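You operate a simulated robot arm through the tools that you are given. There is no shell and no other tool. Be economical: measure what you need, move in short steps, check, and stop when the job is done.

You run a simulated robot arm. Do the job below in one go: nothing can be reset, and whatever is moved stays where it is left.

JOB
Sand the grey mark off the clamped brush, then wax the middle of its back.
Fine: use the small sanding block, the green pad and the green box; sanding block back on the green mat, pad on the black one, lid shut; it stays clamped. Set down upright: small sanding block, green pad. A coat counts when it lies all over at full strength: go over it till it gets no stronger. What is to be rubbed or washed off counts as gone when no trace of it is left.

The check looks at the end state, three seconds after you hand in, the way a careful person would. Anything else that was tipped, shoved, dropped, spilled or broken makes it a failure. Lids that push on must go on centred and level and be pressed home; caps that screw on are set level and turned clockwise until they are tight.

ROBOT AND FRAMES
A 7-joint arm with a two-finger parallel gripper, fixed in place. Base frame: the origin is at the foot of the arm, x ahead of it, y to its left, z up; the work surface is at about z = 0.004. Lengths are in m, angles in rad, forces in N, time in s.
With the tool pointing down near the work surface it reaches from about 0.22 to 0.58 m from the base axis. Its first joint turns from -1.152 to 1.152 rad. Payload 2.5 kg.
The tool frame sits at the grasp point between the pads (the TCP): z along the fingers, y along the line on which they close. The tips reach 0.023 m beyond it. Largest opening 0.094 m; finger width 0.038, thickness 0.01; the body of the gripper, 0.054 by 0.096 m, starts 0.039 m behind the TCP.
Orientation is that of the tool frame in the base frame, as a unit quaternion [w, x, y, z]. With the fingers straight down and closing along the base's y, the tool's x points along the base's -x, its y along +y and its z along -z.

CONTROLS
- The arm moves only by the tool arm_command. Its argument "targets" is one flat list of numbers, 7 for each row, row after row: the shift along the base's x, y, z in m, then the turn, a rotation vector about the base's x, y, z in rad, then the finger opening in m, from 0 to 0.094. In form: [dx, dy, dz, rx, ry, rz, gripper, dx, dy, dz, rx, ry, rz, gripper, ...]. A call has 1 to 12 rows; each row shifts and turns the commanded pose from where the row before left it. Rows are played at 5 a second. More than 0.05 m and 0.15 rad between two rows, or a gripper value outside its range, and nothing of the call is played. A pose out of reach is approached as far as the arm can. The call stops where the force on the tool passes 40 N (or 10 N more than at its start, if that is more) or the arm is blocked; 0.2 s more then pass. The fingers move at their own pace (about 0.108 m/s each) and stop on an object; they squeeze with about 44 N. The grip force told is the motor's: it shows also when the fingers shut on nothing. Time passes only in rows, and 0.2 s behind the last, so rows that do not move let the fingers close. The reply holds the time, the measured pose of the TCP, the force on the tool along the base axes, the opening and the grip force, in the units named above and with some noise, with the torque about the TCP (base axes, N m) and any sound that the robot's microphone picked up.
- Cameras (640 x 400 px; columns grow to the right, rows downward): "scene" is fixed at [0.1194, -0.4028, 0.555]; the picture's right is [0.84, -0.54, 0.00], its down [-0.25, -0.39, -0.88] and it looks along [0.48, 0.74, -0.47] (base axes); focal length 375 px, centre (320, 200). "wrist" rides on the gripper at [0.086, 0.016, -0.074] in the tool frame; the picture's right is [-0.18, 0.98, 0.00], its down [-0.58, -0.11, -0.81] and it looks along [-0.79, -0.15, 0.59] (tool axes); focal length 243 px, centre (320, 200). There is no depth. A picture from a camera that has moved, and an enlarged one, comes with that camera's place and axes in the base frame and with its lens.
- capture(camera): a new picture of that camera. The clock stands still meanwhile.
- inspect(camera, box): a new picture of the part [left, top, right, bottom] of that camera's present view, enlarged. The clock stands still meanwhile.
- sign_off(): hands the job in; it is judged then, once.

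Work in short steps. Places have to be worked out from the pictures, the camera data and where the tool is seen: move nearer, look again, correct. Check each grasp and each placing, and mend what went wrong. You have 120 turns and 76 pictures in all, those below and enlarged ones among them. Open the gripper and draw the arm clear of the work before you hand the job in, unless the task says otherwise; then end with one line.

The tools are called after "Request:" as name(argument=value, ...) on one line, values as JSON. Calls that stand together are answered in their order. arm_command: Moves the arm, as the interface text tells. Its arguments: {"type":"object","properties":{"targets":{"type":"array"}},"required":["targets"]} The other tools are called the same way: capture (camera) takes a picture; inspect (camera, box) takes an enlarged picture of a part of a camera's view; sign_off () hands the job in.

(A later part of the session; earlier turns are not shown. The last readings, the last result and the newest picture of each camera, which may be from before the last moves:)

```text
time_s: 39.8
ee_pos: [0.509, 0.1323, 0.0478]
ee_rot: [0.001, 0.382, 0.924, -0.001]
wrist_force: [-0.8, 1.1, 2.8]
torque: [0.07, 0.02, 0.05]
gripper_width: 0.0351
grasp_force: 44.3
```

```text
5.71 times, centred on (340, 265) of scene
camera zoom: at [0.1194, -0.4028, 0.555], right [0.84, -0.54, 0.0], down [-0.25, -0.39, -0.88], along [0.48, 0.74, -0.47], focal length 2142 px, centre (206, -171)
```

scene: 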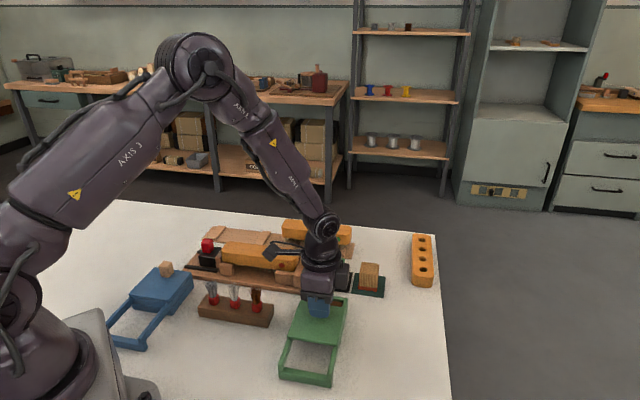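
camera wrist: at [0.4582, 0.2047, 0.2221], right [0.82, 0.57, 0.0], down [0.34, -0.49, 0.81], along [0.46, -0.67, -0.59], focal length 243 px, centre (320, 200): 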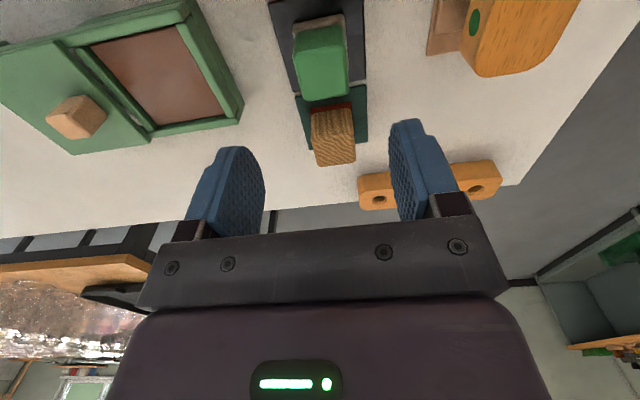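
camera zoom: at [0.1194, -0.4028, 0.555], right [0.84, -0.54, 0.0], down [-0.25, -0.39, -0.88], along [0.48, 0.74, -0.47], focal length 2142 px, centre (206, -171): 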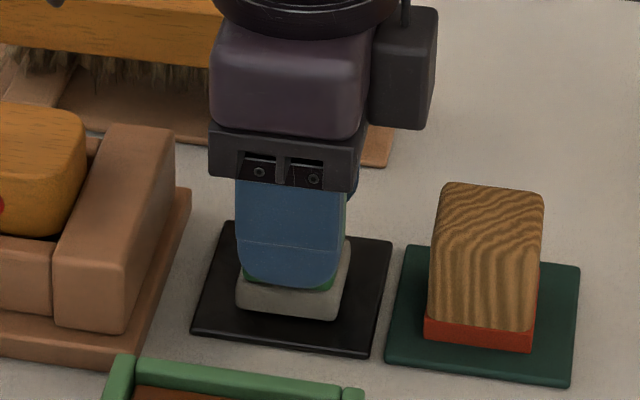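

Pad held (35 mm); its sole is ≈0.041 below the TCP. Lift and carry over the open box centre ≈(0.412,0.050).

Request:
arm_command(targets=[0, 0, 0.04, 0, 0, 0, 0.02, 0, 0, 0.04, 0, 0, 0, 0.02, -0.024, -0.0205, 0, 0, 0, 0, 0.02, -0.024, -0.0205, 0, 0, 0, 0, 0.02, -0.024, -0.0205, 0, 0, 0, 0, 0.02, -0.025, -0.0205, 0, 0, 0, 0, 0.02, 0, 0, -0.03, 0, 0, 0, 0.02])

Request:
capture(camera="wrist")

Request:
inspect(camera="scene", box=[290, 250, 390, 350])

```text
time_s: 41.4
ee_pos: [0.412, 0.0497, 0.099]
ee_rot: [0.0, 0.381, 0.924, 0.0]
wrist_force: [0.2, 0.1, -0.2]
torque: [0.01, 0.01, 0.03]
gripper_width: 0.0349
grasp_force: 43.5
```

```text
37 pictures are left
camera wrist: at [0.3607, 0.1221, 0.1727], right [0.82, 0.57, 0.0], down [0.34, -0.49, 0.81], along [0.46, -0.67, -0.59], focal length 243 px, centre (320, 200)
```

wrist: 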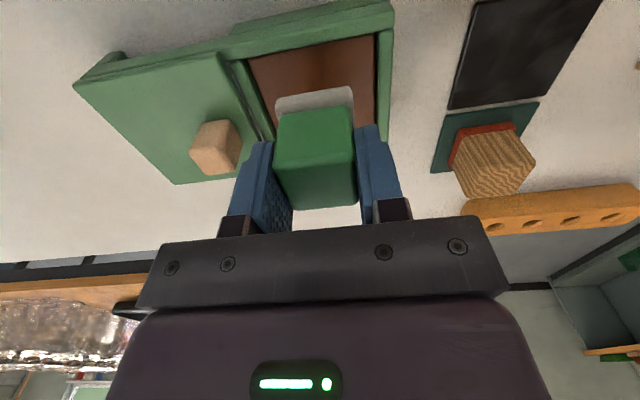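

```text
4.00 times, centred on (340, 300) of scene
camera zoom: at [0.1194, -0.4029, 0.555], right [0.84, -0.54, 0.0], down [-0.25, -0.39, -0.88], along [0.48, 0.74, -0.47], focal length 1499 px, centre (240, -200)
```

zoom: 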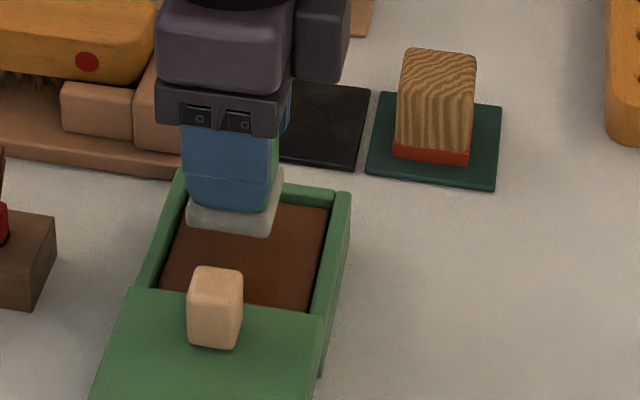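

Pad is over the opening and centred. Descend slowly until contact with the wax.

Request:
arm_command(targets=[0.002, 0, -0.015, 0, 0, 0, 0.02, 0, 0, -0.004, 0, 0, 0, 0.02, 0, 0, -0.003, 0, 0, 0, 0.02, 0, 0, -0.002, 0, 0, 0, 0.02, 0, 0, -0.002, 0, 0, 0, 0.02])

```text
time_s: 42.6
ee_pos: [0.4138, 0.0506, 0.0734]
ee_rot: [0.001, 0.382, 0.924, -0.001]
wrist_force: [-4.1, -2.2, 11.5]
torque: [0.02, 0.13, 0.02]
gripper_width: 0.035
grasp_force: 43.7
```

Contact at sole z≈0.033 with 11.5 N. Check that it is on the wax, not the rim.

Request:
inspect(camera="scene", box=[290, 250, 390, 350])

Request:
inspect(camera="wrist", box=[180, 0, 460, 220])

```text
4.00 times, centred on (340, 300) of scene
camera zoom: at [0.1193, -0.4029, 0.555], right [0.84, -0.54, 0.0], down [-0.25, -0.39, -0.88], along [0.48, 0.74, -0.47], focal length 1499 px, centre (240, -200)
```

zoom: 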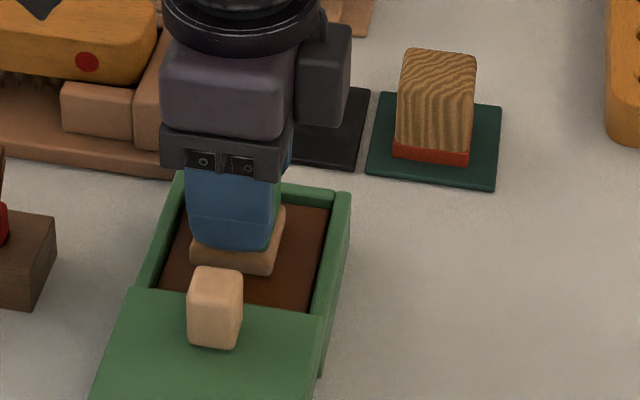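

```text
1.82 times, centred on (320, 110) of wrist
camera zoom: at [0.3627, 0.1229, 0.1471], right [0.82, 0.57, 0.0], down [0.33, -0.49, 0.81], along [0.46, -0.67, -0.59], focal length 441 px, centre (320, 364)
```

zoom: 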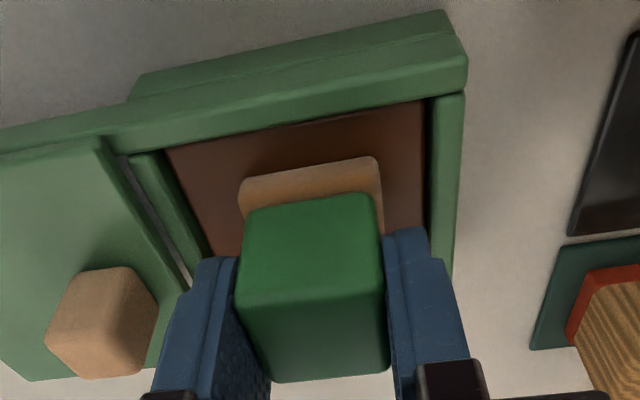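

The felt has turned wax-coloured. A few small rubs to load it fully, then lift.

Request:
arm_command(targets=[0.003, -0.003, 0, 0, 0, 0, 0.02, -0.003, 0.003, 0, 0, 0, 0, 0.02, -0.003, 0.003, 0, 0, 0, 0, 0.02, 0.003, -0.003, 0, 0, 0, 0, 0.02, 0, 0, 0, 0, 0, 0, 0.02, 0, 0, 0.02, 0, 0, 0, 0.02, 0, 0, 0.04, 0, 0, 0, 0.02, 0, 0, 0.03, 0, 0, 0, 0.02])

Request:
inspect(camera="scene", box=[280, 230, 400, 330])

```text
time_s: 44.4
ee_pos: [0.4133, 0.0499, 0.1628]
ee_rot: [0.0, 0.381, 0.924, -0.001]
wrist_force: [0.0, -0.5, -0.2]
torque: [0.01, 0.0, 0.01]
gripper_width: 0.035
grasp_force: 43.5
```

```text
4.00 times, centred on (340, 280) of scene
camera zoom: at [0.1194, -0.4028, 0.555], right [0.84, -0.54, 0.0], down [-0.25, -0.39, -0.88], along [0.48, 0.74, -0.47], focal length 1499 px, centre (240, -120)
```

zoom: 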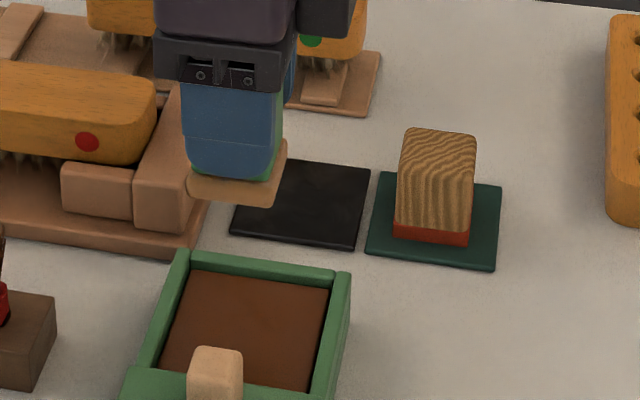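

Felt fully loaded. Carry over the brush centre and lower.

Request:
arm_command(targets=[-0.007, 0.04, 0, 0, 0, 0, 0.02, -0.007, 0.04, 0, 0, 0, 0, 0.02, -0.007, 0.04, 0, 0, 0, 0, 0.02, -0.007, 0.04, 0, 0, 0, 0, 0.02, -0.008, 0.038, 0, 0, 0, 0, 0.02, 0, 0, -0.03, 0, 0, 0, 0.02, 0, 0, -0.02, 0, 0, 0, 0.02, 0, 0, -0.004, 0, 0, 0, 0.02, 0, 0, -0.003, 0, 0, 0, 0.02, 0, 0, -0.0015, 0, 0, 0, 0.02, 0, 0, -0.0015, 0, 0, 0, 0.02])

Request:
capture(camera="wrist")

```text
time_s: 46.8
ee_pos: [0.3791, 0.2491, 0.105]
ee_rot: [0.002, 0.382, 0.924, 0.001]
wrist_force: [-7.1, -5.2, 35.8]
torque: [-0.27, 0.29, 0.0]
gripper_width: 0.0352
grasp_force: 44.1
```

```text
32 pictures are left
camera wrist: at [0.328, 0.321, 0.178], right [0.82, 0.57, 0.0], down [0.33, -0.49, 0.81], along [0.46, -0.66, -0.59], focal length 243 px, centre (320, 200)
```

wrist: 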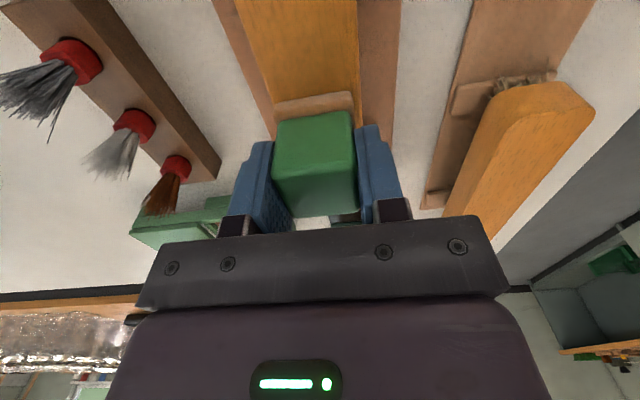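

35 N is too much; ease by 1 mm, then stroke and check the coat.

Request:
arm_command(targets=[-0.002, -0.002, 0.0012, 0, 0, 0, 0.02, 0.008, -0.008, 0, 0, 0, 0, 0.02, 0.008, -0.008, 0, 0, 0, 0, 0.02, -0.01, 0.01, 0, 0, 0, 0, 0.02, -0.01, 0.01, 0, 0, 0, 0, 0.02, -0.01, 0.01, 0, 0, 0, 0, 0.02, -0.006, 0.006, 0, 0, 0, 0, 0.02])

Request:
inspect(camera="scene", box=[200, 220, 310, 290])

```text
time_s: 48.4
ee_pos: [0.3564, 0.2652, 0.1044]
ee_rot: [0.002, 0.382, 0.924, 0.0]
wrist_force: [7.0, -7.0, 22.7]
torque: [-0.36, -0.5, -0.01]
gripper_width: 0.0352
grasp_force: 44.5
```

```text
5.71 times, centred on (255, 255) of scene
camera zoom: at [0.1193, -0.4029, 0.555], right [0.84, -0.54, 0.0], down [-0.25, -0.39, -0.89], along [0.48, 0.74, -0.47], focal length 2142 px, centre (691, -114)
```

zoom: 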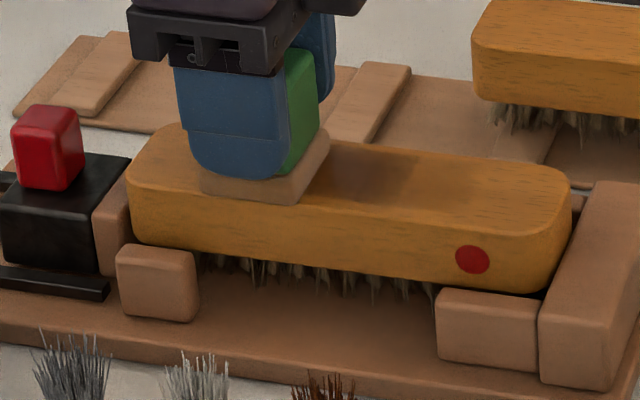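

A darker coat appears in the middle. Continue strokes with lateral offsets.

Request:
arm_command(targets=[0.01, -0.01, 0, 0, 0, 0, 0.02, 0.012, -0.012, 0, 0, 0, 0, 0.02, 0.012, -0.012, 0, 0, 0, 0, 0.02, 0.006, -0.006, 0, 0, 0, 0, 0.02, 0.004, 0.004, 0, 0, 0, 0, 0.02, -0.012, 0.012, 0, 0, 0, 0, 0.02, -0.012, 0.012, 0, 0, 0, 0, 0.02, -0.012, 0.012, 0, 0, 0, 0, 0.02, -0.006, 0.006, 0, 0, 0, 0, 0.02, -0.007, -0.007, 0, 0, 0, 0, 0.02, 0.012, -0.012, 0, 0, 0, 0, 0.02, 0.012, -0.012, 0, 0, 0, 0, 0.02])

Request:
arm_command(targets=[0.012, -0.012, 0, 0, 0, 0, 0.02, 0.007, -0.007, 0, 0, 0, 0, 0.02, 0.003, 0.003, 0, 0, 0, 0, 0.02, -0.012, 0.012, 0, 0, 0, 0, 0.02, -0.012, 0.012, 0, 0, 0, 0, 0.02, -0.012, 0.012, 0, 0, 0, 0, 0.02, -0.007, 0.007, 0, 0, 0, 0, 0.02, 0, 0, 0.03, 0, 0, 0, 0.02, -0.02, 0.02, 0.03, 0, 0, 0, 0.02, -0.02, 0.02, 0.02, 0, 0, 0, 0.02])

Request:
inspect(camera="scene", box=[200, 220, 310, 290])

Request:
capture(camera="wrist")

```text
time_s: 51.0
ee_pos: [0.3733, 0.2415, 0.1039]
ee_rot: [-0.001, 0.381, 0.925, -0.001]
wrist_force: [-8.5, 7.3, 26.6]
torque: [0.31, 0.19, -0.01]
gripper_width: 0.035
grasp_force: 44.3
```

```text
time_s: 53.2
ee_pos: [0.3128, 0.3063, 0.1846]
ee_rot: [0.0, 0.381, 0.925, -0.001]
wrist_force: [0.1, -0.5, -1.0]
torque: [-0.02, 0.02, 0.02]
gripper_width: 0.0349
grasp_force: 43.7
```

```text
5.71 times, centred on (255, 255) of scene
camera zoom: at [0.1194, -0.4029, 0.555], right [0.84, -0.54, 0.0], down [-0.25, -0.39, -0.88], along [0.48, 0.74, -0.47], focal length 2142 px, centre (691, -114)
```

zoom: 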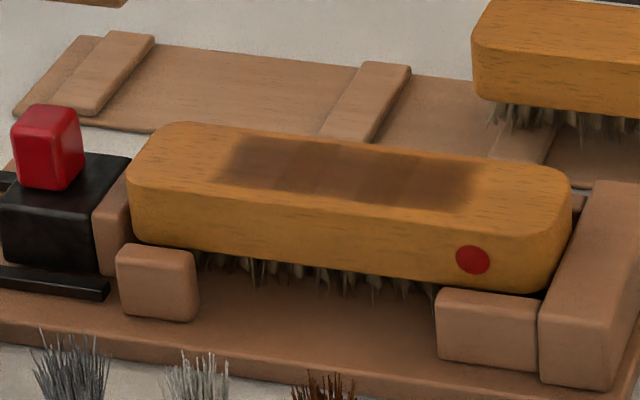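

```text
29 pictures are left
camera wrist: at [0.262, 0.3798, 0.2583], right [0.82, 0.57, 0.0], down [0.34, -0.49, 0.81], along [0.46, -0.67, -0.59], focal length 243 px, centre (320, 200)
```

wrist: 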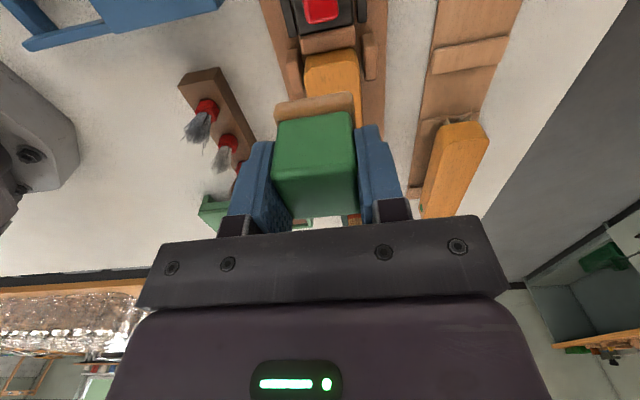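

The coat is about 9×3.5 cm but banded, weaker at the far half. I go back for more strokes over the full length.

Request:
arm_command(targets=[0.02, -0.02, -0.02, 0, 0, 0, 0.02, 0.02, -0.02, -0.03, 0, 0, 0, 0.02, 0, 0, -0.025, 0, 0, 0, 0.02, 0, 0, -0.005, 0, 0, 0, 0.02, 0.002, 0.002, 0, 0, 0, 0, 0.02, 0.01, -0.01, 0, 0, 0, 0, 0.02, 0.01, -0.01, 0, 0, 0, 0, 0.02, 0.01, -0.01, 0, 0, 0, 0, 0.02, 0.01, -0.01, 0, 0, 0, 0, 0.02, 0.01, -0.01, 0, 0, 0, 0, 0.02, 0.003, 0.003, 0, 0, 0, 0, 0.02, -0.01, 0.01, 0, 0, 0, 0, 0.02])

Request:
arm_command(targets=[-0.01, 0.01, 0, 0, 0, 0, 0.02, -0.01, 0.01, 0, 0, 0, 0, 0.02, -0.01, 0.01, 0, 0, 0, 0, 0.02, -0.01, 0.01, 0, 0, 0, 0, 0.02, -0.006, -0.006, 0, 0, 0, 0, 0.02, 0.01, -0.01, 0, 0, 0, 0, 0.02, 0.01, -0.01, 0, 0, 0, 0, 0.02, 0.01, -0.01, 0, 0, 0, 0, 0.02, 0.01, -0.01, 0, 0, 0, 0, 0.02, 0.01, -0.01, 0, 0, 0, 0, 0.02, 0.003, 0.003, 0, 0, 0, 0, 0.02, -0.01, 0.01, 0, 0, 0, 0, 0.02])

Request:
arm_command(targets=[-0.01, 0.01, 0, 0, 0, 0, 0.02, -0.01, 0.01, 0, 0, 0, 0, 0.02, -0.01, 0.01, 0, 0, 0, 0, 0.02, -0.01, 0.01, 0, 0, 0, 0, 0.02, 0, 0, 0.03, 0, 0, 0, 0.02, -0.02, 0.02, 0.03, 0, 0, 0, 0.02, -0.02, 0.02, 0.02, 0, 0, 0, 0.02])

Request:
inspect(camera="scene", box=[200, 220, 310, 290])

```text
time_s: 55.8
ee_pos: [0.3998, 0.2316, 0.1046]
ee_rot: [0.001, 0.381, 0.924, -0.001]
wrist_force: [2.2, -1.7, 4.8]
torque: [-0.06, -0.11, 0.01]
gripper_width: 0.0351
grasp_force: 43.9
```

```text
time_s: 58.4
ee_pos: [0.3962, 0.2303, 0.1047]
ee_rot: [0.002, 0.382, 0.924, -0.001]
wrist_force: [1.2, -1.0, 5.4]
torque: [-0.04, -0.06, -0.02]
gripper_width: 0.0349
grasp_force: 44.0
```

```text
time_s: 60.0
ee_pos: [0.3149, 0.3095, 0.1838]
ee_rot: [0.001, 0.382, 0.924, -0.001]
wrist_force: [-0.3, -0.2, -1.2]
torque: [0.02, -0.03, 0.02]
gripper_width: 0.0348
grasp_force: 43.9
```

```text
5.71 times, centred on (255, 255) of scene
camera zoom: at [0.1194, -0.4029, 0.555], right [0.84, -0.54, 0.0], down [-0.25, -0.39, -0.88], along [0.48, 0.74, -0.47], focal length 2142 px, centre (691, -114)
```

zoom: 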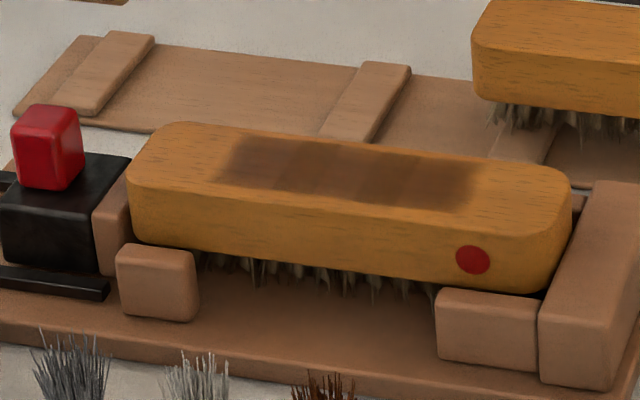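

Slightly more even; pressure had dropped to 5 N (pad slid up in the grip) and the felt may be spent. Check the felt's colour.

Request:
inspect(camera="wrist", box=[250, 60, 390, 160])

```text
4.00 times, centred on (320, 110) of wrist
camera zoom: at [0.264, 0.3823, 0.2574], right [0.82, 0.57, 0.0], down [0.34, -0.49, 0.81], along [0.46, -0.67, -0.59], focal length 970 px, centre (320, 560)
```

zoom: 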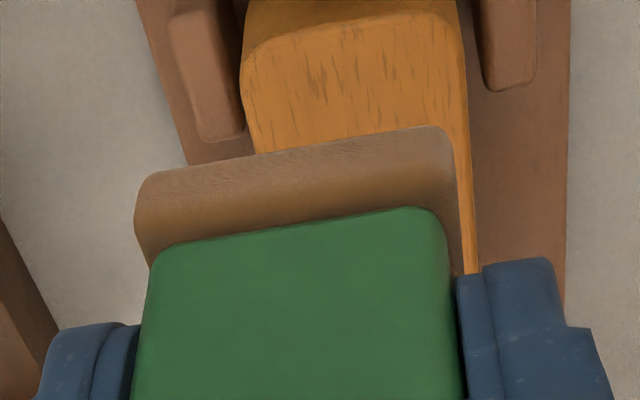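

Felt is less rich than before; reload at the box.

Request:
arm_command(targets=[0.0141, -0.0371, 0, 0, 0, 0, 0.02, 0.0141, -0.0371, 0, 0, 0, 0, 0.02, 0.0141, -0.0371, 0, 0, 0, 0, 0.02, 0.0141, -0.0371, 0, 0, 0, 0, 0.02, 0.0141, -0.0371, 0, 0, 0, 0, 0.02, 0.0141, -0.0371, 0, 0, 0, 0, 0.02, 0.0141, -0.0371, 0, 0, 0, 0, 0.02, 0, 0, -0.045, 0, 0, 0, 0.02, 0, 0, -0.035, 0, 0, 0, 0.02, 0, 0, -0.02, 0, 0, 0, 0.02, 0, 0, -0.008, 0, 0, 0, 0.02, 0, 0, -0.002, 0, 0, 0, 0.02])

Request:
inspect(camera="scene", box=[290, 250, 390, 350])

```text
time_s: 62.6
ee_pos: [0.415, 0.05, 0.0738]
ee_rot: [0.0, 0.383, 0.924, 0.0]
wrist_force: [-0.1, -0.1, -0.5]
torque: [-0.03, 0.02, -0.03]
gripper_width: 0.0351
grasp_force: 44.0
```

```text
4.00 times, centred on (340, 300) of scene
camera zoom: at [0.1194, -0.4028, 0.555], right [0.84, -0.54, 0.0], down [-0.25, -0.39, -0.88], along [0.48, 0.74, -0.47], focal length 1499 px, centre (240, -200)
```

zoom: 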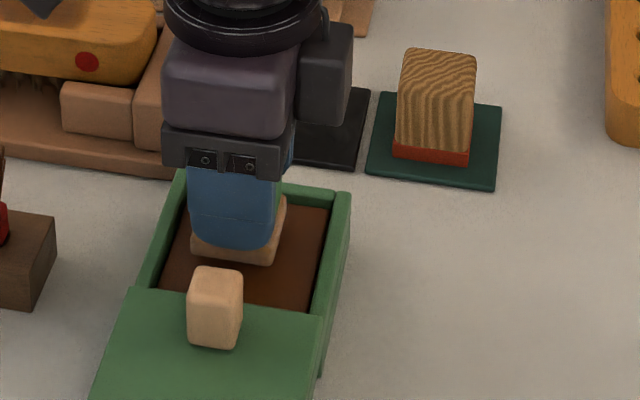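

Not touching yet; lower in small steps to about 10 N and rub slightly.

Request:
arm_command(targets=[0, 0, -0.001, 0, 0, 0, 0.02, 0, 0, -0.001, 0, 0, 0, 0.02, 0, 0, -0.001, 0, 0, 0, 0.02, 0, 0, 0, 0, 0, 0, 0.02])

```text
time_s: 63.6
ee_pos: [0.4146, 0.0488, 0.0706]
ee_rot: [0.0, 0.382, 0.924, -0.001]
wrist_force: [-0.5, -0.6, -0.4]
torque: [-0.04, 0.01, 0.04]
gripper_width: 0.0348
grasp_force: 43.9
```

Request:
arm_command(targets=[0, 0, -0.001, 0, 0, 0, 0.02, 0, 0, -0.001, 0, 0, 0, 0.02, 0, 0, -0.0007, 0, 0, 0, 0.02, 0, 0, 0, 0, 0, 0, 0.02])

```text
time_s: 64.6
ee_pos: [0.4152, 0.0505, 0.0681]
ee_rot: [0.0, 0.382, 0.924, -0.002]
wrist_force: [0.9, 0.3, -0.1]
torque: [0.01, -0.01, 0.01]
gripper_width: 0.0351
grasp_force: 43.6
```

Request:
arm_command(targets=[0, 0, -0.001, 0, 0, 0, 0.02, 0, 0, -0.001, 0, 0, 0, 0.02, 0, 0, -0.0005, 0, 0, 0, 0.02, 0, 0, 0, 0, 0, 0, 0.02])

Request:
inspect(camera="scene", box=[290, 250, 390, 350])

```text
time_s: 65.6
ee_pos: [0.4144, 0.0499, 0.0673]
ee_rot: [0.001, 0.382, 0.924, 0.0]
wrist_force: [-1.3, 0.0, 6.3]
torque: [-0.02, -0.02, 0.0]
gripper_width: 0.0351
grasp_force: 43.9
stopped in row 4: the force on the tool passed its limit (the readings are from after the stop); the commanded pose is now the measured one
```

```text
4.00 times, centred on (340, 300) of scene
camera zoom: at [0.1194, -0.4028, 0.555], right [0.84, -0.54, 0.0], down [-0.25, -0.39, -0.88], along [0.48, 0.74, -0.47], focal length 1499 px, centre (240, -200)
```

zoom: 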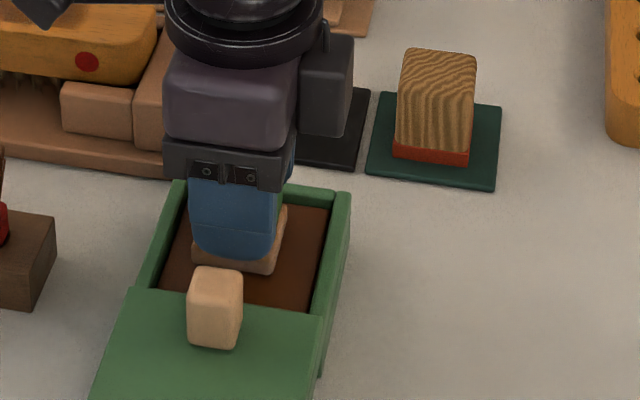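

Contact again (the pad has slid up so the fingertips sit on the felt ledge, a firm hold). Press and rub a bit, then lift.

Request:
arm_command(targets=[0.003, -0.003, -0.0004, 0, 0, 0, 0.02, -0.003, 0.003, 0, 0, 0, 0, 0.02, -0.003, 0.003, 0, 0, 0, 0, 0.02, 0.003, -0.003, 0, 0, 0, 0, 0.02, 0.003, 0.003, 0, 0, 0, 0, 0.02, -0.003, -0.003, 0, 0, 0, 0, 0.02, 0, 0, 0.03, 0, 0, 0, 0.02, 0, 0, 0.04, 0, 0, 0, 0.02, 0, 0, 0.03, 0, 0, 0, 0.02])

Request:
inspect(camera="scene", box=[280, 230, 400, 330])

```text
time_s: 67.6
ee_pos: [0.413, 0.0501, 0.1677]
ee_rot: [0.001, 0.382, 0.924, -0.001]
wrist_force: [-0.4, 0.0, -1.0]
torque: [-0.01, -0.04, 0.0]
gripper_width: 0.0348
grasp_force: 44.3
```

```text
4.00 times, centred on (340, 280) of scene
camera zoom: at [0.1194, -0.4028, 0.555], right [0.84, -0.54, 0.0], down [-0.25, -0.39, -0.88], along [0.48, 0.74, -0.47], focal length 1499 px, centre (240, -120)
```

zoom: 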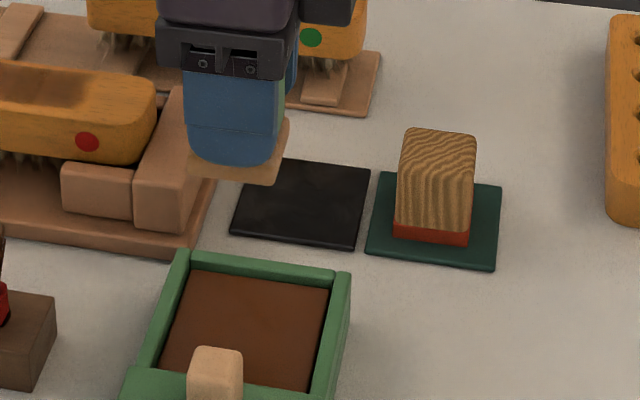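

Felt is rich again. Return to the far end of the coat and lower to contact.

Request:
arm_command(targets=[-0.01, 0.0368, 0, 0, 0, 0, 0.02, -0.01, 0.0368, 0, 0, 0, 0, 0.02, -0.01, 0.0368, 0, 0, 0, 0, 0.02, -0.01, 0.0368, 0, 0, 0, 0, 0.02, -0.01, 0.0368, 0, 0, 0, 0, 0.02, -0.01, 0.0368, 0, 0, 0, 0, 0.02, 0, 0, -0.04, 0, 0, 0, 0.02, 0, 0, -0.02, 0, 0, 0, 0.02, 0, 0, -0.006, 0, 0, 0, 0.02, 0, 0, -0.002, 0, 0, 0, 0.02, 0, 0, -0.0015, 0, 0, 0, 0.02, 0, 0, -0.001, 0, 0, 0, 0.02])

```text
time_s: 69.7
ee_pos: [0.3555, 0.27, 0.1031]
ee_rot: [0.001, 0.382, 0.924, 0.001]
wrist_force: [-1.0, -2.1, 7.4]
torque: [-0.18, -0.03, -0.06]
gripper_width: 0.0348
grasp_force: 44.1
stopped in row 10: the force on the tool passed its limit (the readings are from after the stop); the commanded pose is now the measured one
```

Contact at z≈0.103. Press lightly and stroke along, two lanes.

Request:
arm_command(targets=[0, 0, -0.0008, 0, 0, 0, 0.02, 0.01, -0.01, 0, 0, 0, 0, 0.02, 0.01, -0.01, 0, 0, 0, 0, 0.02, 0.01, -0.01, 0, 0, 0, 0, 0.02, 0.01, -0.01, 0, 0, 0, 0, 0.02, 0.009, -0.009, 0, 0, 0, 0, 0.02])

```text
time_s: 71.1
ee_pos: [0.4051, 0.224, 0.1025]
ee_rot: [0.002, 0.381, 0.924, 0.002]
wrist_force: [-6.4, 6.9, 26.7]
torque: [0.37, 0.49, -0.04]
gripper_width: 0.0346
grasp_force: 43.5
```

Request:
arm_command(targets=[-0.005, -0.003, 0, 0, 0, 0, 0.02, -0.01, 0.01, 0, 0, 0, 0, 0.02, -0.01, 0.01, 0, 0, 0, 0, 0.02, -0.01, 0.01, 0, 0, 0, 0, 0.02, -0.01, 0.01, 0, 0, 0, 0, 0.02, -0.008, 0.008, 0, 0, 0, 0, 0.02, 0.0025, 0.0025, 0, 0, 0, 0, 0.02, 0.01, -0.01, 0, 0, 0, 0, 0.02, 0.01, -0.01, 0, 0, 0, 0, 0.02, 0.01, -0.01, 0, 0, 0, 0, 0.02, 0.01, -0.01, 0, 0, 0, 0, 0.02, 0.01, -0.01, 0, 0, 0, 0, 0.02])

Request:
arm_command(targets=[0.0015, 0.0015, 0, 0, 0, 0, 0.02, -0.01, 0.01, 0, 0, 0, 0, 0.02, -0.01, 0.01, 0, 0, 0, 0, 0.02, -0.01, 0.01, 0, 0, 0, 0, 0.02, -0.01, 0.01, 0, 0, 0, 0, 0.02, -0.01, 0.01, 0, 0, 0, 0, 0.02, 0, 0, 0.03, 0, 0, 0, 0.02, -0.02, 0.02, 0.03, 0, 0, 0, 0.02, -0.02, 0.02, 0.02, 0, 0, 0, 0.02])

Request:
inspect(camera="scene", box=[200, 220, 310, 290])

```text
time_s: 72.8
ee_pos: [0.3526, 0.2685, 0.1017]
ee_rot: [0.0, 0.383, 0.924, -0.002]
wrist_force: [-1.5, -1.4, 7.3]
torque: [-0.06, -0.09, -0.02]
gripper_width: 0.0353
grasp_force: 43.8
stopped in row 8: the force on the tool passed its limit (the readings are from after the stop); the commanded pose is now the measured one
```

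```text
time_s: 74.8
ee_pos: [0.2638, 0.3594, 0.1813]
ee_rot: [0.0, 0.383, 0.924, -0.003]
wrist_force: [-0.5, -0.3, 0.3]
torque: [-0.04, 0.02, -0.04]
gripper_width: 0.0348
grasp_force: 44.1
```

```text
5.71 times, centred on (255, 255) of scene
camera zoom: at [0.1194, -0.4029, 0.555], right [0.84, -0.54, 0.0], down [-0.25, -0.39, -0.88], along [0.48, 0.74, -0.47], focal length 2142 px, centre (691, -114)
```

zoom: 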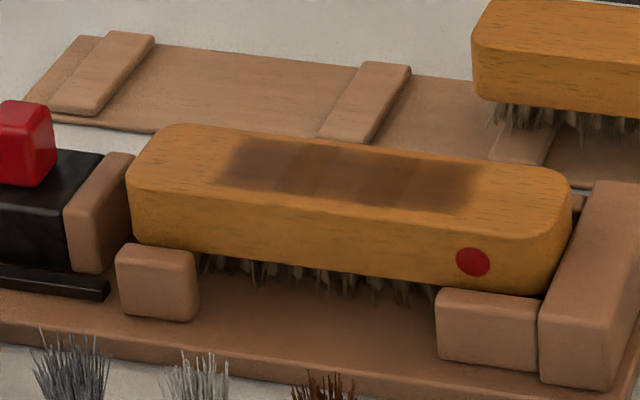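

My mistake: the first call stopped early, and the second call, which I had already queued, carried the pad off the brush end and pushed the clamp jaw back about 1 cm. The brush looks unmoved. I look closely at the clamp so I can put it back.

Request:
inspect(camera="scene", box=[175, 225, 255, 285])

Request:
inspect(camera="wrist", box=[180, 0, 460, 175])

```text
6.67 times, centred on (215, 255) of scene
camera zoom: at [0.1194, -0.4029, 0.555], right [0.84, -0.54, 0.0], down [-0.25, -0.39, -0.88], along [0.48, 0.74, -0.47], focal length 2499 px, centre (1020, -167)
```

zoom: 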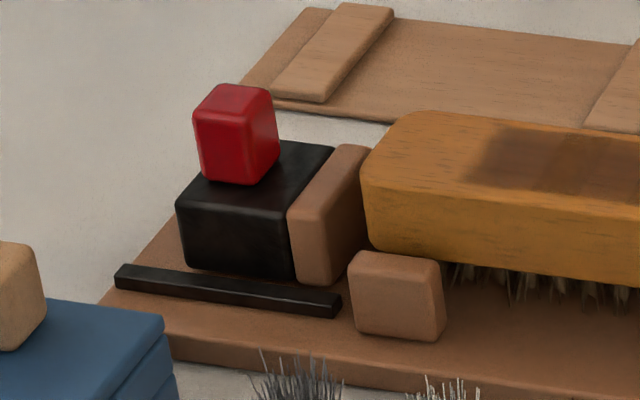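

```text
2.29 times, centred on (320, 88) of wrist
camera zoom: at [0.2141, 0.433, 0.2561], right [0.83, 0.56, 0.0], down [0.34, -0.48, 0.81], along [0.45, -0.67, -0.59], focal length 555 px, centre (320, 457)
```

zoom: 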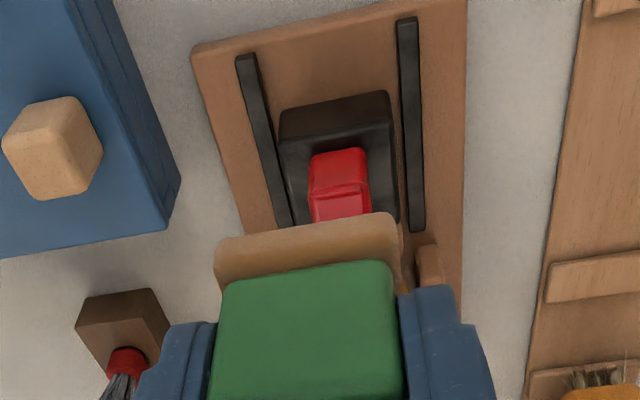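

The jaw slid back along its rails with its red knob, leaving a gap. I'll first set the pad on its mat, then push the jaw home, then finish the wax. Carry the pad above its mat.

Request:
arm_command(targets=[0.02725, -0.02515, 0, 0, 0, 0, 0.02, 0.02725, -0.02515, 0, 0, 0, 0, 0.02, 0.02725, -0.02515, 0, 0, 0, 0, 0.02, 0.02725, -0.02515, 0, 0, 0, 0, 0.02, 0.02725, -0.02515, 0, 0, 0, 0, 0.02, 0.02725, -0.02515, 0, 0, 0, 0, 0.02, 0.02725, -0.02515, 0, 0, 0, 0, 0.02, 0.02725, -0.02515, 0, 0, 0, 0, 0.02, 0.02725, -0.02515, 0, 0, 0, 0, 0.02, 0, 0, -0.045, 0, 0, 0, 0.02, 0, 0, -0.045, 0, 0, 0, 0.02, 0, 0, -0.03, 0, 0, 0, 0.02])

Request:
inspect(camera="scene", box=[290, 220, 390, 300])

```text
time_s: 77.3
ee_pos: [0.5089, 0.134, 0.061]
ee_rot: [0.0, 0.383, 0.924, -0.002]
wrist_force: [0.3, -0.7, -0.6]
torque: [0.01, 0.0, 0.0]
gripper_width: 0.0351
grasp_force: 44.1
```

```text
5.00 times, centred on (340, 260) of scene
camera zoom: at [0.1194, -0.4028, 0.555], right [0.84, -0.54, 0.0], down [-0.25, -0.39, -0.88], along [0.48, 0.74, -0.47], focal length 1874 px, centre (220, -100)
```

zoom: 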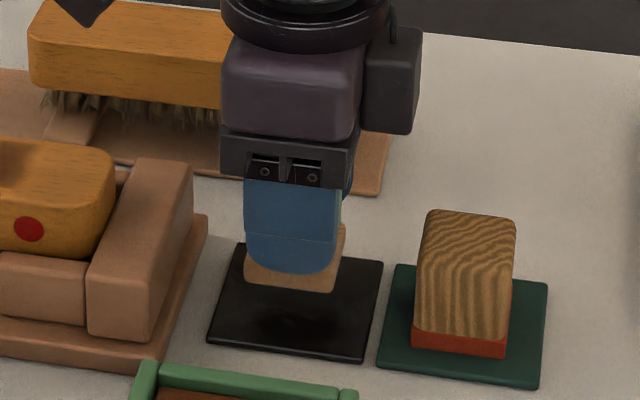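

Request:
arm_command(targets=[0, 0, -0.012, 0, 0, 0, 0.02, 0, 0, -0.002, 0, 0, 0, 0.02, 0, 0, -0.0015, 0, 0, 0, 0.02, 0, 0, -0.001, 0, 0, 0, 0.02, 0, 0, 0, 0, 0, 0, 0.02])

```text
time_s: 78.5
ee_pos: [0.5094, 0.1339, 0.0449]
ee_rot: [0.0, 0.383, 0.924, -0.002]
wrist_force: [-0.3, 0.9, 0.1]
torque: [0.0, 0.01, -0.01]
gripper_width: 0.035
grasp_force: 43.6
```

Request:
arm_command(targets=[0, 0, -0.001, 0, 0, 0, 0.02, 0, 0, -0.001, 0, 0, 0, 0.02, 0, 0, -0.0007, 0, 0, 0, 0.02, 0, 0, 0, 0, 0, 0, 0.02])

```text
time_s: 79.5
ee_pos: [0.5091, 0.1335, 0.0427]
ee_rot: [0.0, 0.383, 0.924, -0.002]
wrist_force: [-0.7, 0.8, 0.0]
torque: [0.03, 0.03, 0.03]
gripper_width: 0.035
grasp_force: 44.2
```

Request:
arm_command(targets=[0, 0, -0.001, 0, 0, 0, 0.02, 0, 0, -0.0007, 0, 0, 0, 0.02, 0, 0, 0, 0, 0, 0, 0.02])

```text
time_s: 80.3
ee_pos: [0.509, 0.1347, 0.0421]
ee_rot: [0.0, 0.383, 0.924, -0.002]
wrist_force: [-2.1, -0.1, 7.2]
torque: [0.08, -0.05, 0.02]
gripper_width: 0.0349
grasp_force: 44.2
```

Pad is on its mat (7 N). Release, rise and go above the red clamp knob at ≈(0.280,0.349), top ≈0.067.

Request:
arm_command(targets=[0, 0, 0, 0, 0, 0, 0.06, 0, 0, 0, 0, 0, 0, 0.06, 0, 0, 0.04, 0, 0, 0, 0.06, 0, 0, 0.045, 0, 0, 0, 0.06, -0.0286, 0.0268, 0, 0, 0, 0, 0.06, -0.0286, 0.0268, 0, 0, 0, 0, 0.06, -0.0286, 0.0268, 0, 0, 0, 0, 0.06, -0.0286, 0.0268, 0, 0, 0, 0, 0.06, -0.0286, 0.0268, 0, 0, 0, 0, 0.06, -0.0286, 0.0268, 0, 0, 0, 0, 0.06, -0.0286, 0.0268, 0, 0, 0, 0, 0.06, -0.0286, 0.0268, 0, 0, 0, 0, 0.06])

Request:
capture(camera="wrist")

Request:
capture(camera="scene")

```text
time_s: 83.0
ee_pos: [0.2816, 0.3495, 0.1267]
ee_rot: [0.0, 0.383, 0.924, -0.002]
wrist_force: [0.2, -0.6, -0.2]
torque: [0.01, 0.02, -0.01]
gripper_width: 0.06
grasp_force: 0.0
```

```text
19 pictures are left
camera wrist: at [0.2298, 0.4212, 0.2006], right [0.83, 0.56, 0.0], down [0.34, -0.49, 0.81], along [0.45, -0.67, -0.59], focal length 243 px, centre (320, 200)
```

wrist: 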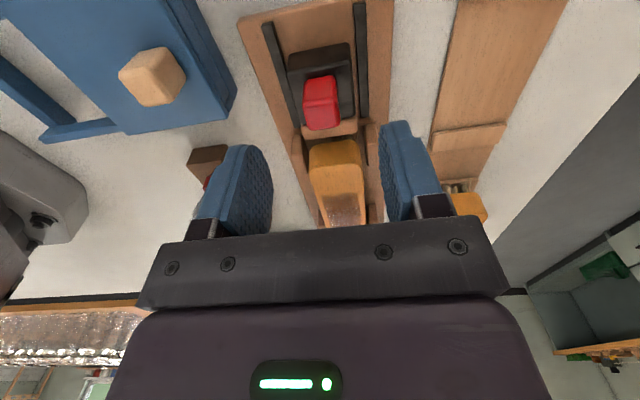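

```text
18 pictures are left
```

scene: 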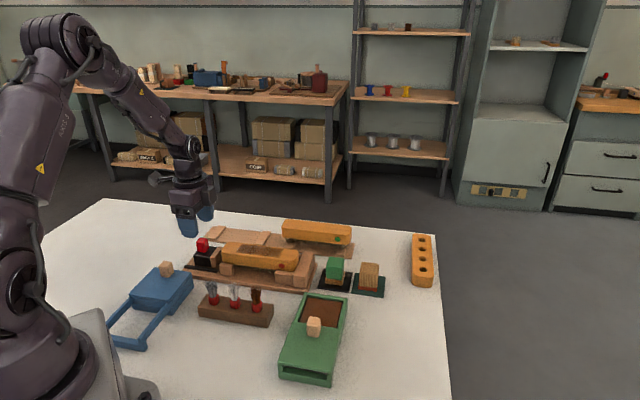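

Knob is between the fingers at ≈(0.282,0.346). Descend to z≈0.070 and grip it.

Request:
arm_command(targets=[0, -0.003, -0.03, 0, 0, 0, 0.06, 0, 0, -0.017, 0, 0, 0, 0.06, 0, 0, -0.008, 0, 0, 0, 0.06, 0, 0, 0, 0, 0, 0, 0.005, 0, 0, 0, 0, 0, 0, 0.005, 0, 0, 0, 0, 0, 0, 0.005])

```text
time_s: 84.3
ee_pos: [0.2832, 0.3481, 0.0725]
ee_rot: [0.002, 0.382, 0.924, 0.003]
wrist_force: [22.8, 22.4, -14.7]
torque: [0.17, 0.81, 0.02]
gripper_width: 0.0218
grasp_force: 45.5
```

Gripped at 22 mm, but with a side load toward (+,+); relieve it by ~1.5 mm.

Request:
arm_command(targets=[0.001, 0.001, -0.0003, 0, 0, 0, 0.005, 0, 0, 0, 0, 0, 0, 0.005])

```text
time_s: 85.0
ee_pos: [0.2824, 0.3474, 0.0721]
ee_rot: [0.001, 0.383, 0.924, 0.0]
wrist_force: [13.1, 11.9, 4.2]
torque: [0.47, 0.04, -0.15]
gripper_width: 0.0219
grasp_force: 44.8
```

Request:
arm_command(targets=[0.001, 0.001, 0, 0, 0, 0, 0.005, 0.002, -0.002, 0, 0, 0, 0, 0.005, 0.0015, -0.0015, 0, 0, 0, 0, 0.005, 0, 0, 0, 0, 0, 0, 0.005])

```text
time_s: 86.0
ee_pos: [0.286, 0.3441, 0.0719]
ee_rot: [0.0, 0.383, 0.924, -0.002]
wrist_force: [-4.4, -1.6, 29.7]
torque: [0.34, -0.05, -0.01]
gripper_width: 0.0218
grasp_force: 44.8
```

Jaw is moving; ease the vertical load and continue pushing toward the brush.

Request:
arm_command(targets=[0, 0, 0.001, 0, 0, 0, 0.005, 0.0015, -0.0015, 0, 0, 0, 0, 0.005, 0.0015, -0.0015, 0, 0, 0, 0, 0.005, 0, 0, 0, 0, 0, 0, 0.005])

Request:
inspect(camera="scene", box=[175, 225, 255, 285])

```text
time_s: 87.0
ee_pos: [0.2893, 0.3398, 0.072]
ee_rot: [0.001, 0.382, 0.924, -0.003]
wrist_force: [5.2, 0.3, 9.0]
torque: [1.17, 0.64, 0.17]
gripper_width: 0.0216
grasp_force: 45.0
```

```text
6.67 times, centred on (215, 255) of scene
camera zoom: at [0.1194, -0.4029, 0.555], right [0.84, -0.54, 0.0], down [-0.25, -0.39, -0.89], along [0.48, 0.74, -0.47], focal length 2499 px, centre (1020, -167)
```

zoom: 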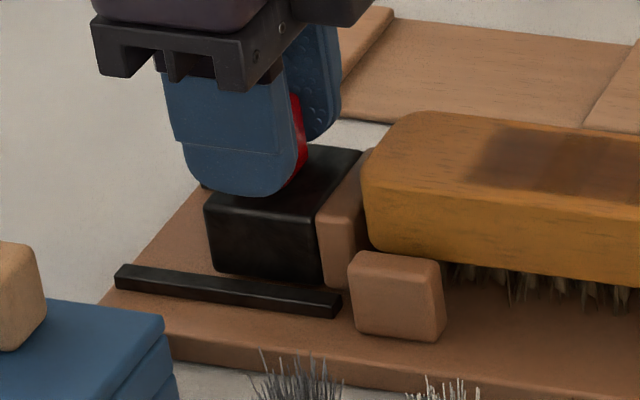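

Nearly back to its original place. Push a little more to feel firm contact with the brush.

Request:
arm_command(targets=[0.0007, -0.0007, 0.0003, 0, 0, 0, 0.005, 0.0007, -0.0007, 0, 0, 0, 0, 0.005, 0, 0, 0, 0, 0, 0, 0.005])

```text
time_s: 87.8
ee_pos: [0.2905, 0.3387, 0.0722]
ee_rot: [0.001, 0.382, 0.924, -0.003]
wrist_force: [8.7, 2.5, -3.7]
torque: [-0.16, -0.89, -0.19]
gripper_width: 0.0218
grasp_force: 45.0
```

Request:
arm_command(targets=[0.0007, -0.0007, 0, 0, 0, 0, 0.005, 0.0007, -0.0007, 0, 0, 0, 0, 0.005, 0, 0, 0, 0, 0, 0, 0.005])

```text
time_s: 88.5
ee_pos: [0.2913, 0.3383, 0.0723]
ee_rot: [-0.001, 0.382, 0.924, -0.002]
wrist_force: [4.1, 9.7, -14.3]
torque: [-0.19, -1.14, -0.19]
gripper_width: 0.0218
grasp_force: 44.6
```

Request:
arm_command(targets=[0.0008, -0.0008, -0.0004, 0, 0, 0, 0.005, 0, 0, 0, 0, 0, 0, 0.005])

Request:
inspect(camera="scene", box=[175, 225, 255, 285])

```text
time_s: 89.2
ee_pos: [0.291, 0.3375, 0.0713]
ee_rot: [-0.002, 0.382, 0.924, -0.003]
wrist_force: [-3.0, 13.2, -10.0]
torque: [-0.09, -0.96, -0.36]
gripper_width: 0.0219
grasp_force: 44.8
```

```text
6.67 times, centred on (215, 255) of scene
camera zoom: at [0.1194, -0.4028, 0.555], right [0.84, -0.54, 0.0], down [-0.25, -0.39, -0.88], along [0.48, 0.74, -0.47], focal length 2499 px, centre (1020, -167)
```

zoom: 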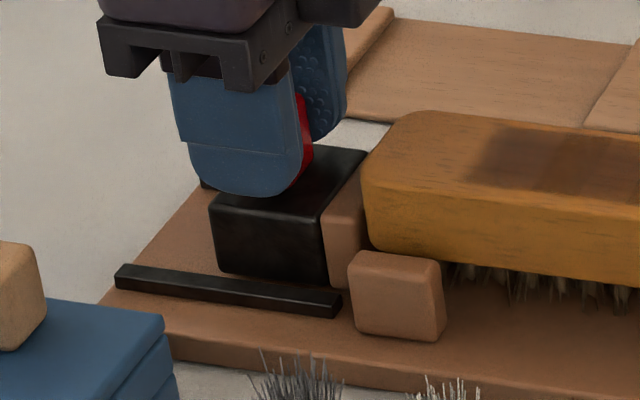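

Firm contact (≈11 N along the axis) and the jaw abuts the brush as at first. Release and rise, then check.

Request:
arm_command(targets=[0, 0, 0, 0, 0, 0, 0.05, 0, 0, 0, 0, 0, 0, 0.06, 0, 0, 0.04, 0, 0, 0, 0.06, 0, 0, 0.04, 0, 0, 0, 0.06, -0.02, 0.02, 0, 0, 0, 0, 0.06])

Request:
inspect(camera="scene", box=[180, 200, 340, 300])

```text
time_s: 90.3
ee_pos: [0.2716, 0.3582, 0.1517]
ee_rot: [0.0, 0.382, 0.924, -0.003]
wrist_force: [-0.9, 0.2, 1.0]
torque: [-0.01, -0.02, 0.01]
gripper_width: 0.0599
grasp_force: 0.0
```

```text
4.00 times, centred on (260, 250) of scene
camera zoom: at [0.1194, -0.4029, 0.555], right [0.84, -0.54, 0.0], down [-0.25, -0.39, -0.88], along [0.48, 0.74, -0.47], focal length 1499 px, centre (560, 0)
```

zoom: 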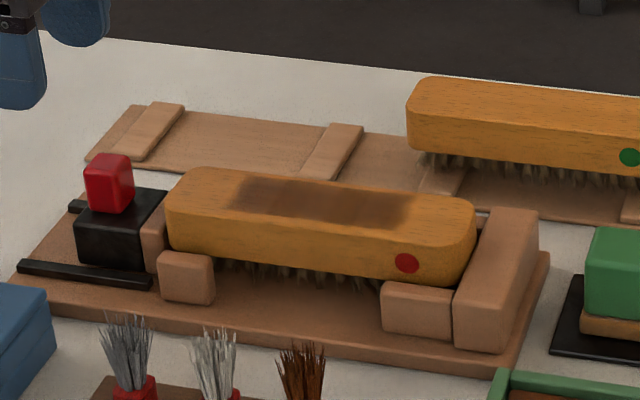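

The clamp matches its original picture exactly. Go back to the pad and grip it, a little lower this time so it won't slide as far.

Request:
arm_command(targets=[0.0297, -0.028, 0, 0, 0, 0, 0.07, 0.0297, -0.028, 0, 0, 0, 0, 0.07, 0.0297, -0.028, 0, 0, 0, 0, 0.07, 0.0297, -0.028, 0, 0, 0, 0, 0.07, 0.0297, -0.028, 0, 0, 0, 0, 0.07, 0.0297, -0.028, 0, 0, 0, 0, 0.07, 0.0297, -0.028, 0, 0, 0, 0, 0.07, 0.0295, -0.0277, 0, 0, 0, 0, 0.07, 0, 0, -0.045, 0, 0, 0, 0.07, 0, 0, -0.04, 0, 0, 0, 0.07, 0, 0, -0.015, 0, 0, 0, 0.07, 0, 0, -0.007, 0, 0, 0, 0.07])

```text
time_s: 93.0
ee_pos: [0.5103, 0.1327, 0.0444]
ee_rot: [0.0, 0.382, 0.924, -0.002]
wrist_force: [-0.6, -0.5, 0.3]
torque: [-0.02, -0.01, 0.01]
gripper_width: 0.0699
grasp_force: 0.0
```

Request:
arm_command(targets=[0, 0, 0, 0, 0, 0, 0.02, 0, 0, 0, 0, 0, 0, 0.02, 0, 0, 0, 0, 0, 0, 0.02, 0, 0, 0.04, 0, 0, 0, 0.02, 0, 0, 0.045, 0, 0, 0, 0.02, -0.024, -0.0205, 0, 0, 0, 0, 0.02, -0.024, -0.0205, 0, 0, 0, 0, 0.02, -0.024, -0.0205, 0, 0, 0, 0, 0.02, -0.023, -0.021, 0, 0, 0, 0, 0.02, 0, 0, -0.04, 0, 0, 0, 0.02])

Request:
inspect(camera="scene", box=[290, 250, 390, 350])

```text
time_s: 95.2
ee_pos: [0.4153, 0.0516, 0.0889]
ee_rot: [0.0, 0.383, 0.924, -0.001]
wrist_force: [-0.8, 0.8, 0.3]
torque: [-0.03, -0.02, 0.06]
gripper_width: 0.035
grasp_force: 43.8
```

```text
4.00 times, centred on (340, 300) of scene
camera zoom: at [0.1194, -0.4029, 0.555], right [0.84, -0.54, 0.0], down [-0.25, -0.39, -0.88], along [0.48, 0.74, -0.47], focal length 1499 px, centre (240, -200)
```

zoom: 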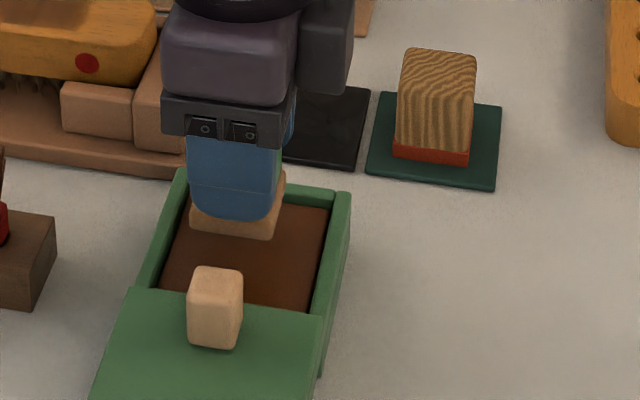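

Centred over the wax again; lower to contact.

Request:
arm_command(targets=[0, 0, -0.014, 0, 0, 0, 0.02, 0, 0, -0.002, 0, 0, 0, 0.02, 0, 0, -0.0015, 0, 0, 0, 0.02, 0, 0, -0.001, 0, 0, 0, 0.02, 0, 0, 0, 0, 0, 0, 0.02])

```text
time_s: 96.3
ee_pos: [0.415, 0.0526, 0.0716]
ee_rot: [0.0, 0.382, 0.924, -0.002]
wrist_force: [-0.2, 0.1, 0.0]
torque: [-0.03, -0.02, -0.01]
gripper_width: 0.0351
grasp_force: 43.8
```

Request:
arm_command(targets=[0, 0, -0.001, 0, 0, 0, 0.02, 0, 0, -0.001, 0, 0, 0, 0.02, 0, 0, -0.0007, 0, 0, 0, 0.02, 0, 0, 0, 0, 0, 0, 0.02])

```text
time_s: 97.3
ee_pos: [0.4143, 0.0518, 0.07]
ee_rot: [0.0, 0.383, 0.924, -0.002]
wrist_force: [-4.9, -0.3, 16.9]
torque: [0.1, 0.17, 0.04]
gripper_width: 0.0349
grasp_force: 43.7
```

Contact 17 N; rub briefly, lift, and carry to the brush.

Request:
arm_command(targets=[0.003, -0.003, 0, 0, 0, 0, 0.02, -0.003, 0.003, 0, 0, 0, 0, 0.02, 0, 0, 0.04, 0, 0, 0, 0.02, 0, 0, 0.05, 0, 0, 0, 0.02, -0.0102, 0.03625, 0, 0, 0, 0, 0.02, -0.0102, 0.03625, 0, 0, 0, 0, 0.02, -0.0102, 0.03625, 0, 0, 0, 0, 0.02, -0.0102, 0.03625, 0, 0, 0, 0, 0.02, -0.0102, 0.03625, 0, 0, 0, 0, 0.02, -0.0102, 0.03625, 0, 0, 0, 0, 0.02, 0, 0, -0.04, 0, 0, 0, 0.02, 0, 0, -0.012, 0, 0, 0, 0.02])

```text
time_s: 100.0
ee_pos: [0.3532, 0.2696, 0.1071]
ee_rot: [0.001, 0.383, 0.924, -0.002]
wrist_force: [-1.0, 0.3, -0.8]
torque: [-0.02, -0.02, 0.02]
gripper_width: 0.0349
grasp_force: 44.1
```

Request:
arm_command(targets=[0, 0, -0.003, 0, 0, 0, 0.02, 0, 0, -0.001, 0, 0, 0, 0.02, 0, 0, -0.001, 0, 0, 0, 0.02, 0, 0, 0, 0, 0, 0, 0.02])

```text
time_s: 101.0
ee_pos: [0.3538, 0.2685, 0.1029]
ee_rot: [0.001, 0.383, 0.924, -0.001]
wrist_force: [-9.3, -5.0, 35.7]
torque: [-0.13, 0.26, -0.01]
gripper_width: 0.0348
grasp_force: 43.8
```

Contact at 36 N; ease 0.8 mm and stroke the full length slowly.

Request:
arm_command(targets=[0, 0, 0.0009, 0, 0, 0, 0.02, 0.006, -0.006, 0, 0, 0, 0, 0.02, 0.006, -0.006, 0, 0, 0, 0, 0.02, 0.006, -0.006, 0, 0, 0, 0, 0.02, 0.006, -0.006, 0, 0, 0, 0, 0.02, 0.006, -0.006, 0, 0, 0, 0, 0.02, 0.006, -0.006, 0, 0, 0, 0, 0.02, 0.006, -0.006, 0, 0, 0, 0, 0.02, 0.006, -0.006, 0, 0, 0, 0, 0.02])

```text
time_s: 103.0
ee_pos: [0.4029, 0.2202, 0.1038]
ee_rot: [0.0, 0.383, 0.924, -0.002]
wrist_force: [-7.3, 6.3, 24.4]
torque: [0.29, 0.15, 0.05]
gripper_width: 0.0348
grasp_force: 43.6
```

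Good pressure (24 N). Stroke back with a slight lateral shift.

Request:
arm_command(targets=[0.003, 0.003, 0, 0, 0, 0, 0.02, -0.006, 0.006, 0, 0, 0, 0, 0.02, -0.006, 0.006, 0, 0, 0, 0, 0.02, -0.006, 0.006, 0, 0, 0, 0, 0.02, -0.006, 0.006, 0, 0, 0, 0, 0.02, -0.006, 0.006, 0, 0, 0, 0, 0.02, -0.006, 0.006, 0, 0, 0, 0, 0.02, -0.006, 0.006, 0, 0, 0, 0, 0.02, -0.006, 0.006, 0, 0, 0, 0, 0.02])

```text
time_s: 105.0
ee_pos: [0.3569, 0.2721, 0.1036]
ee_rot: [0.0, 0.383, 0.924, -0.004]
wrist_force: [5.3, -3.7, 13.4]
torque: [-0.1, -0.3, -0.05]
gripper_width: 0.0352
grasp_force: 43.9
```

Request:
arm_command(targets=[-0.004, -0.004, -0.0004, 0, 0, 0, 0.02, 0.006, -0.006, 0, 0, 0, 0, 0.02, 0.006, -0.006, 0, 0, 0, 0, 0.02, 0.006, -0.006, 0, 0, 0, 0, 0.02, 0.006, -0.006, 0, 0, 0, 0, 0.02, 0.006, -0.006, 0, 0, 0, 0, 0.02, 0.006, -0.006, 0, 0, 0, 0, 0.02, 0.006, -0.006, 0, 0, 0, 0, 0.02, 0.006, -0.006, 0, 0, 0, 0, 0.02])

```text
time_s: 107.0
ee_pos: [0.3997, 0.2197, 0.1029]
ee_rot: [-0.001, 0.382, 0.924, -0.002]
wrist_force: [-6.2, 6.0, 19.8]
torque: [0.27, 0.1, 0.02]
gripper_width: 0.0349
grasp_force: 43.8
```

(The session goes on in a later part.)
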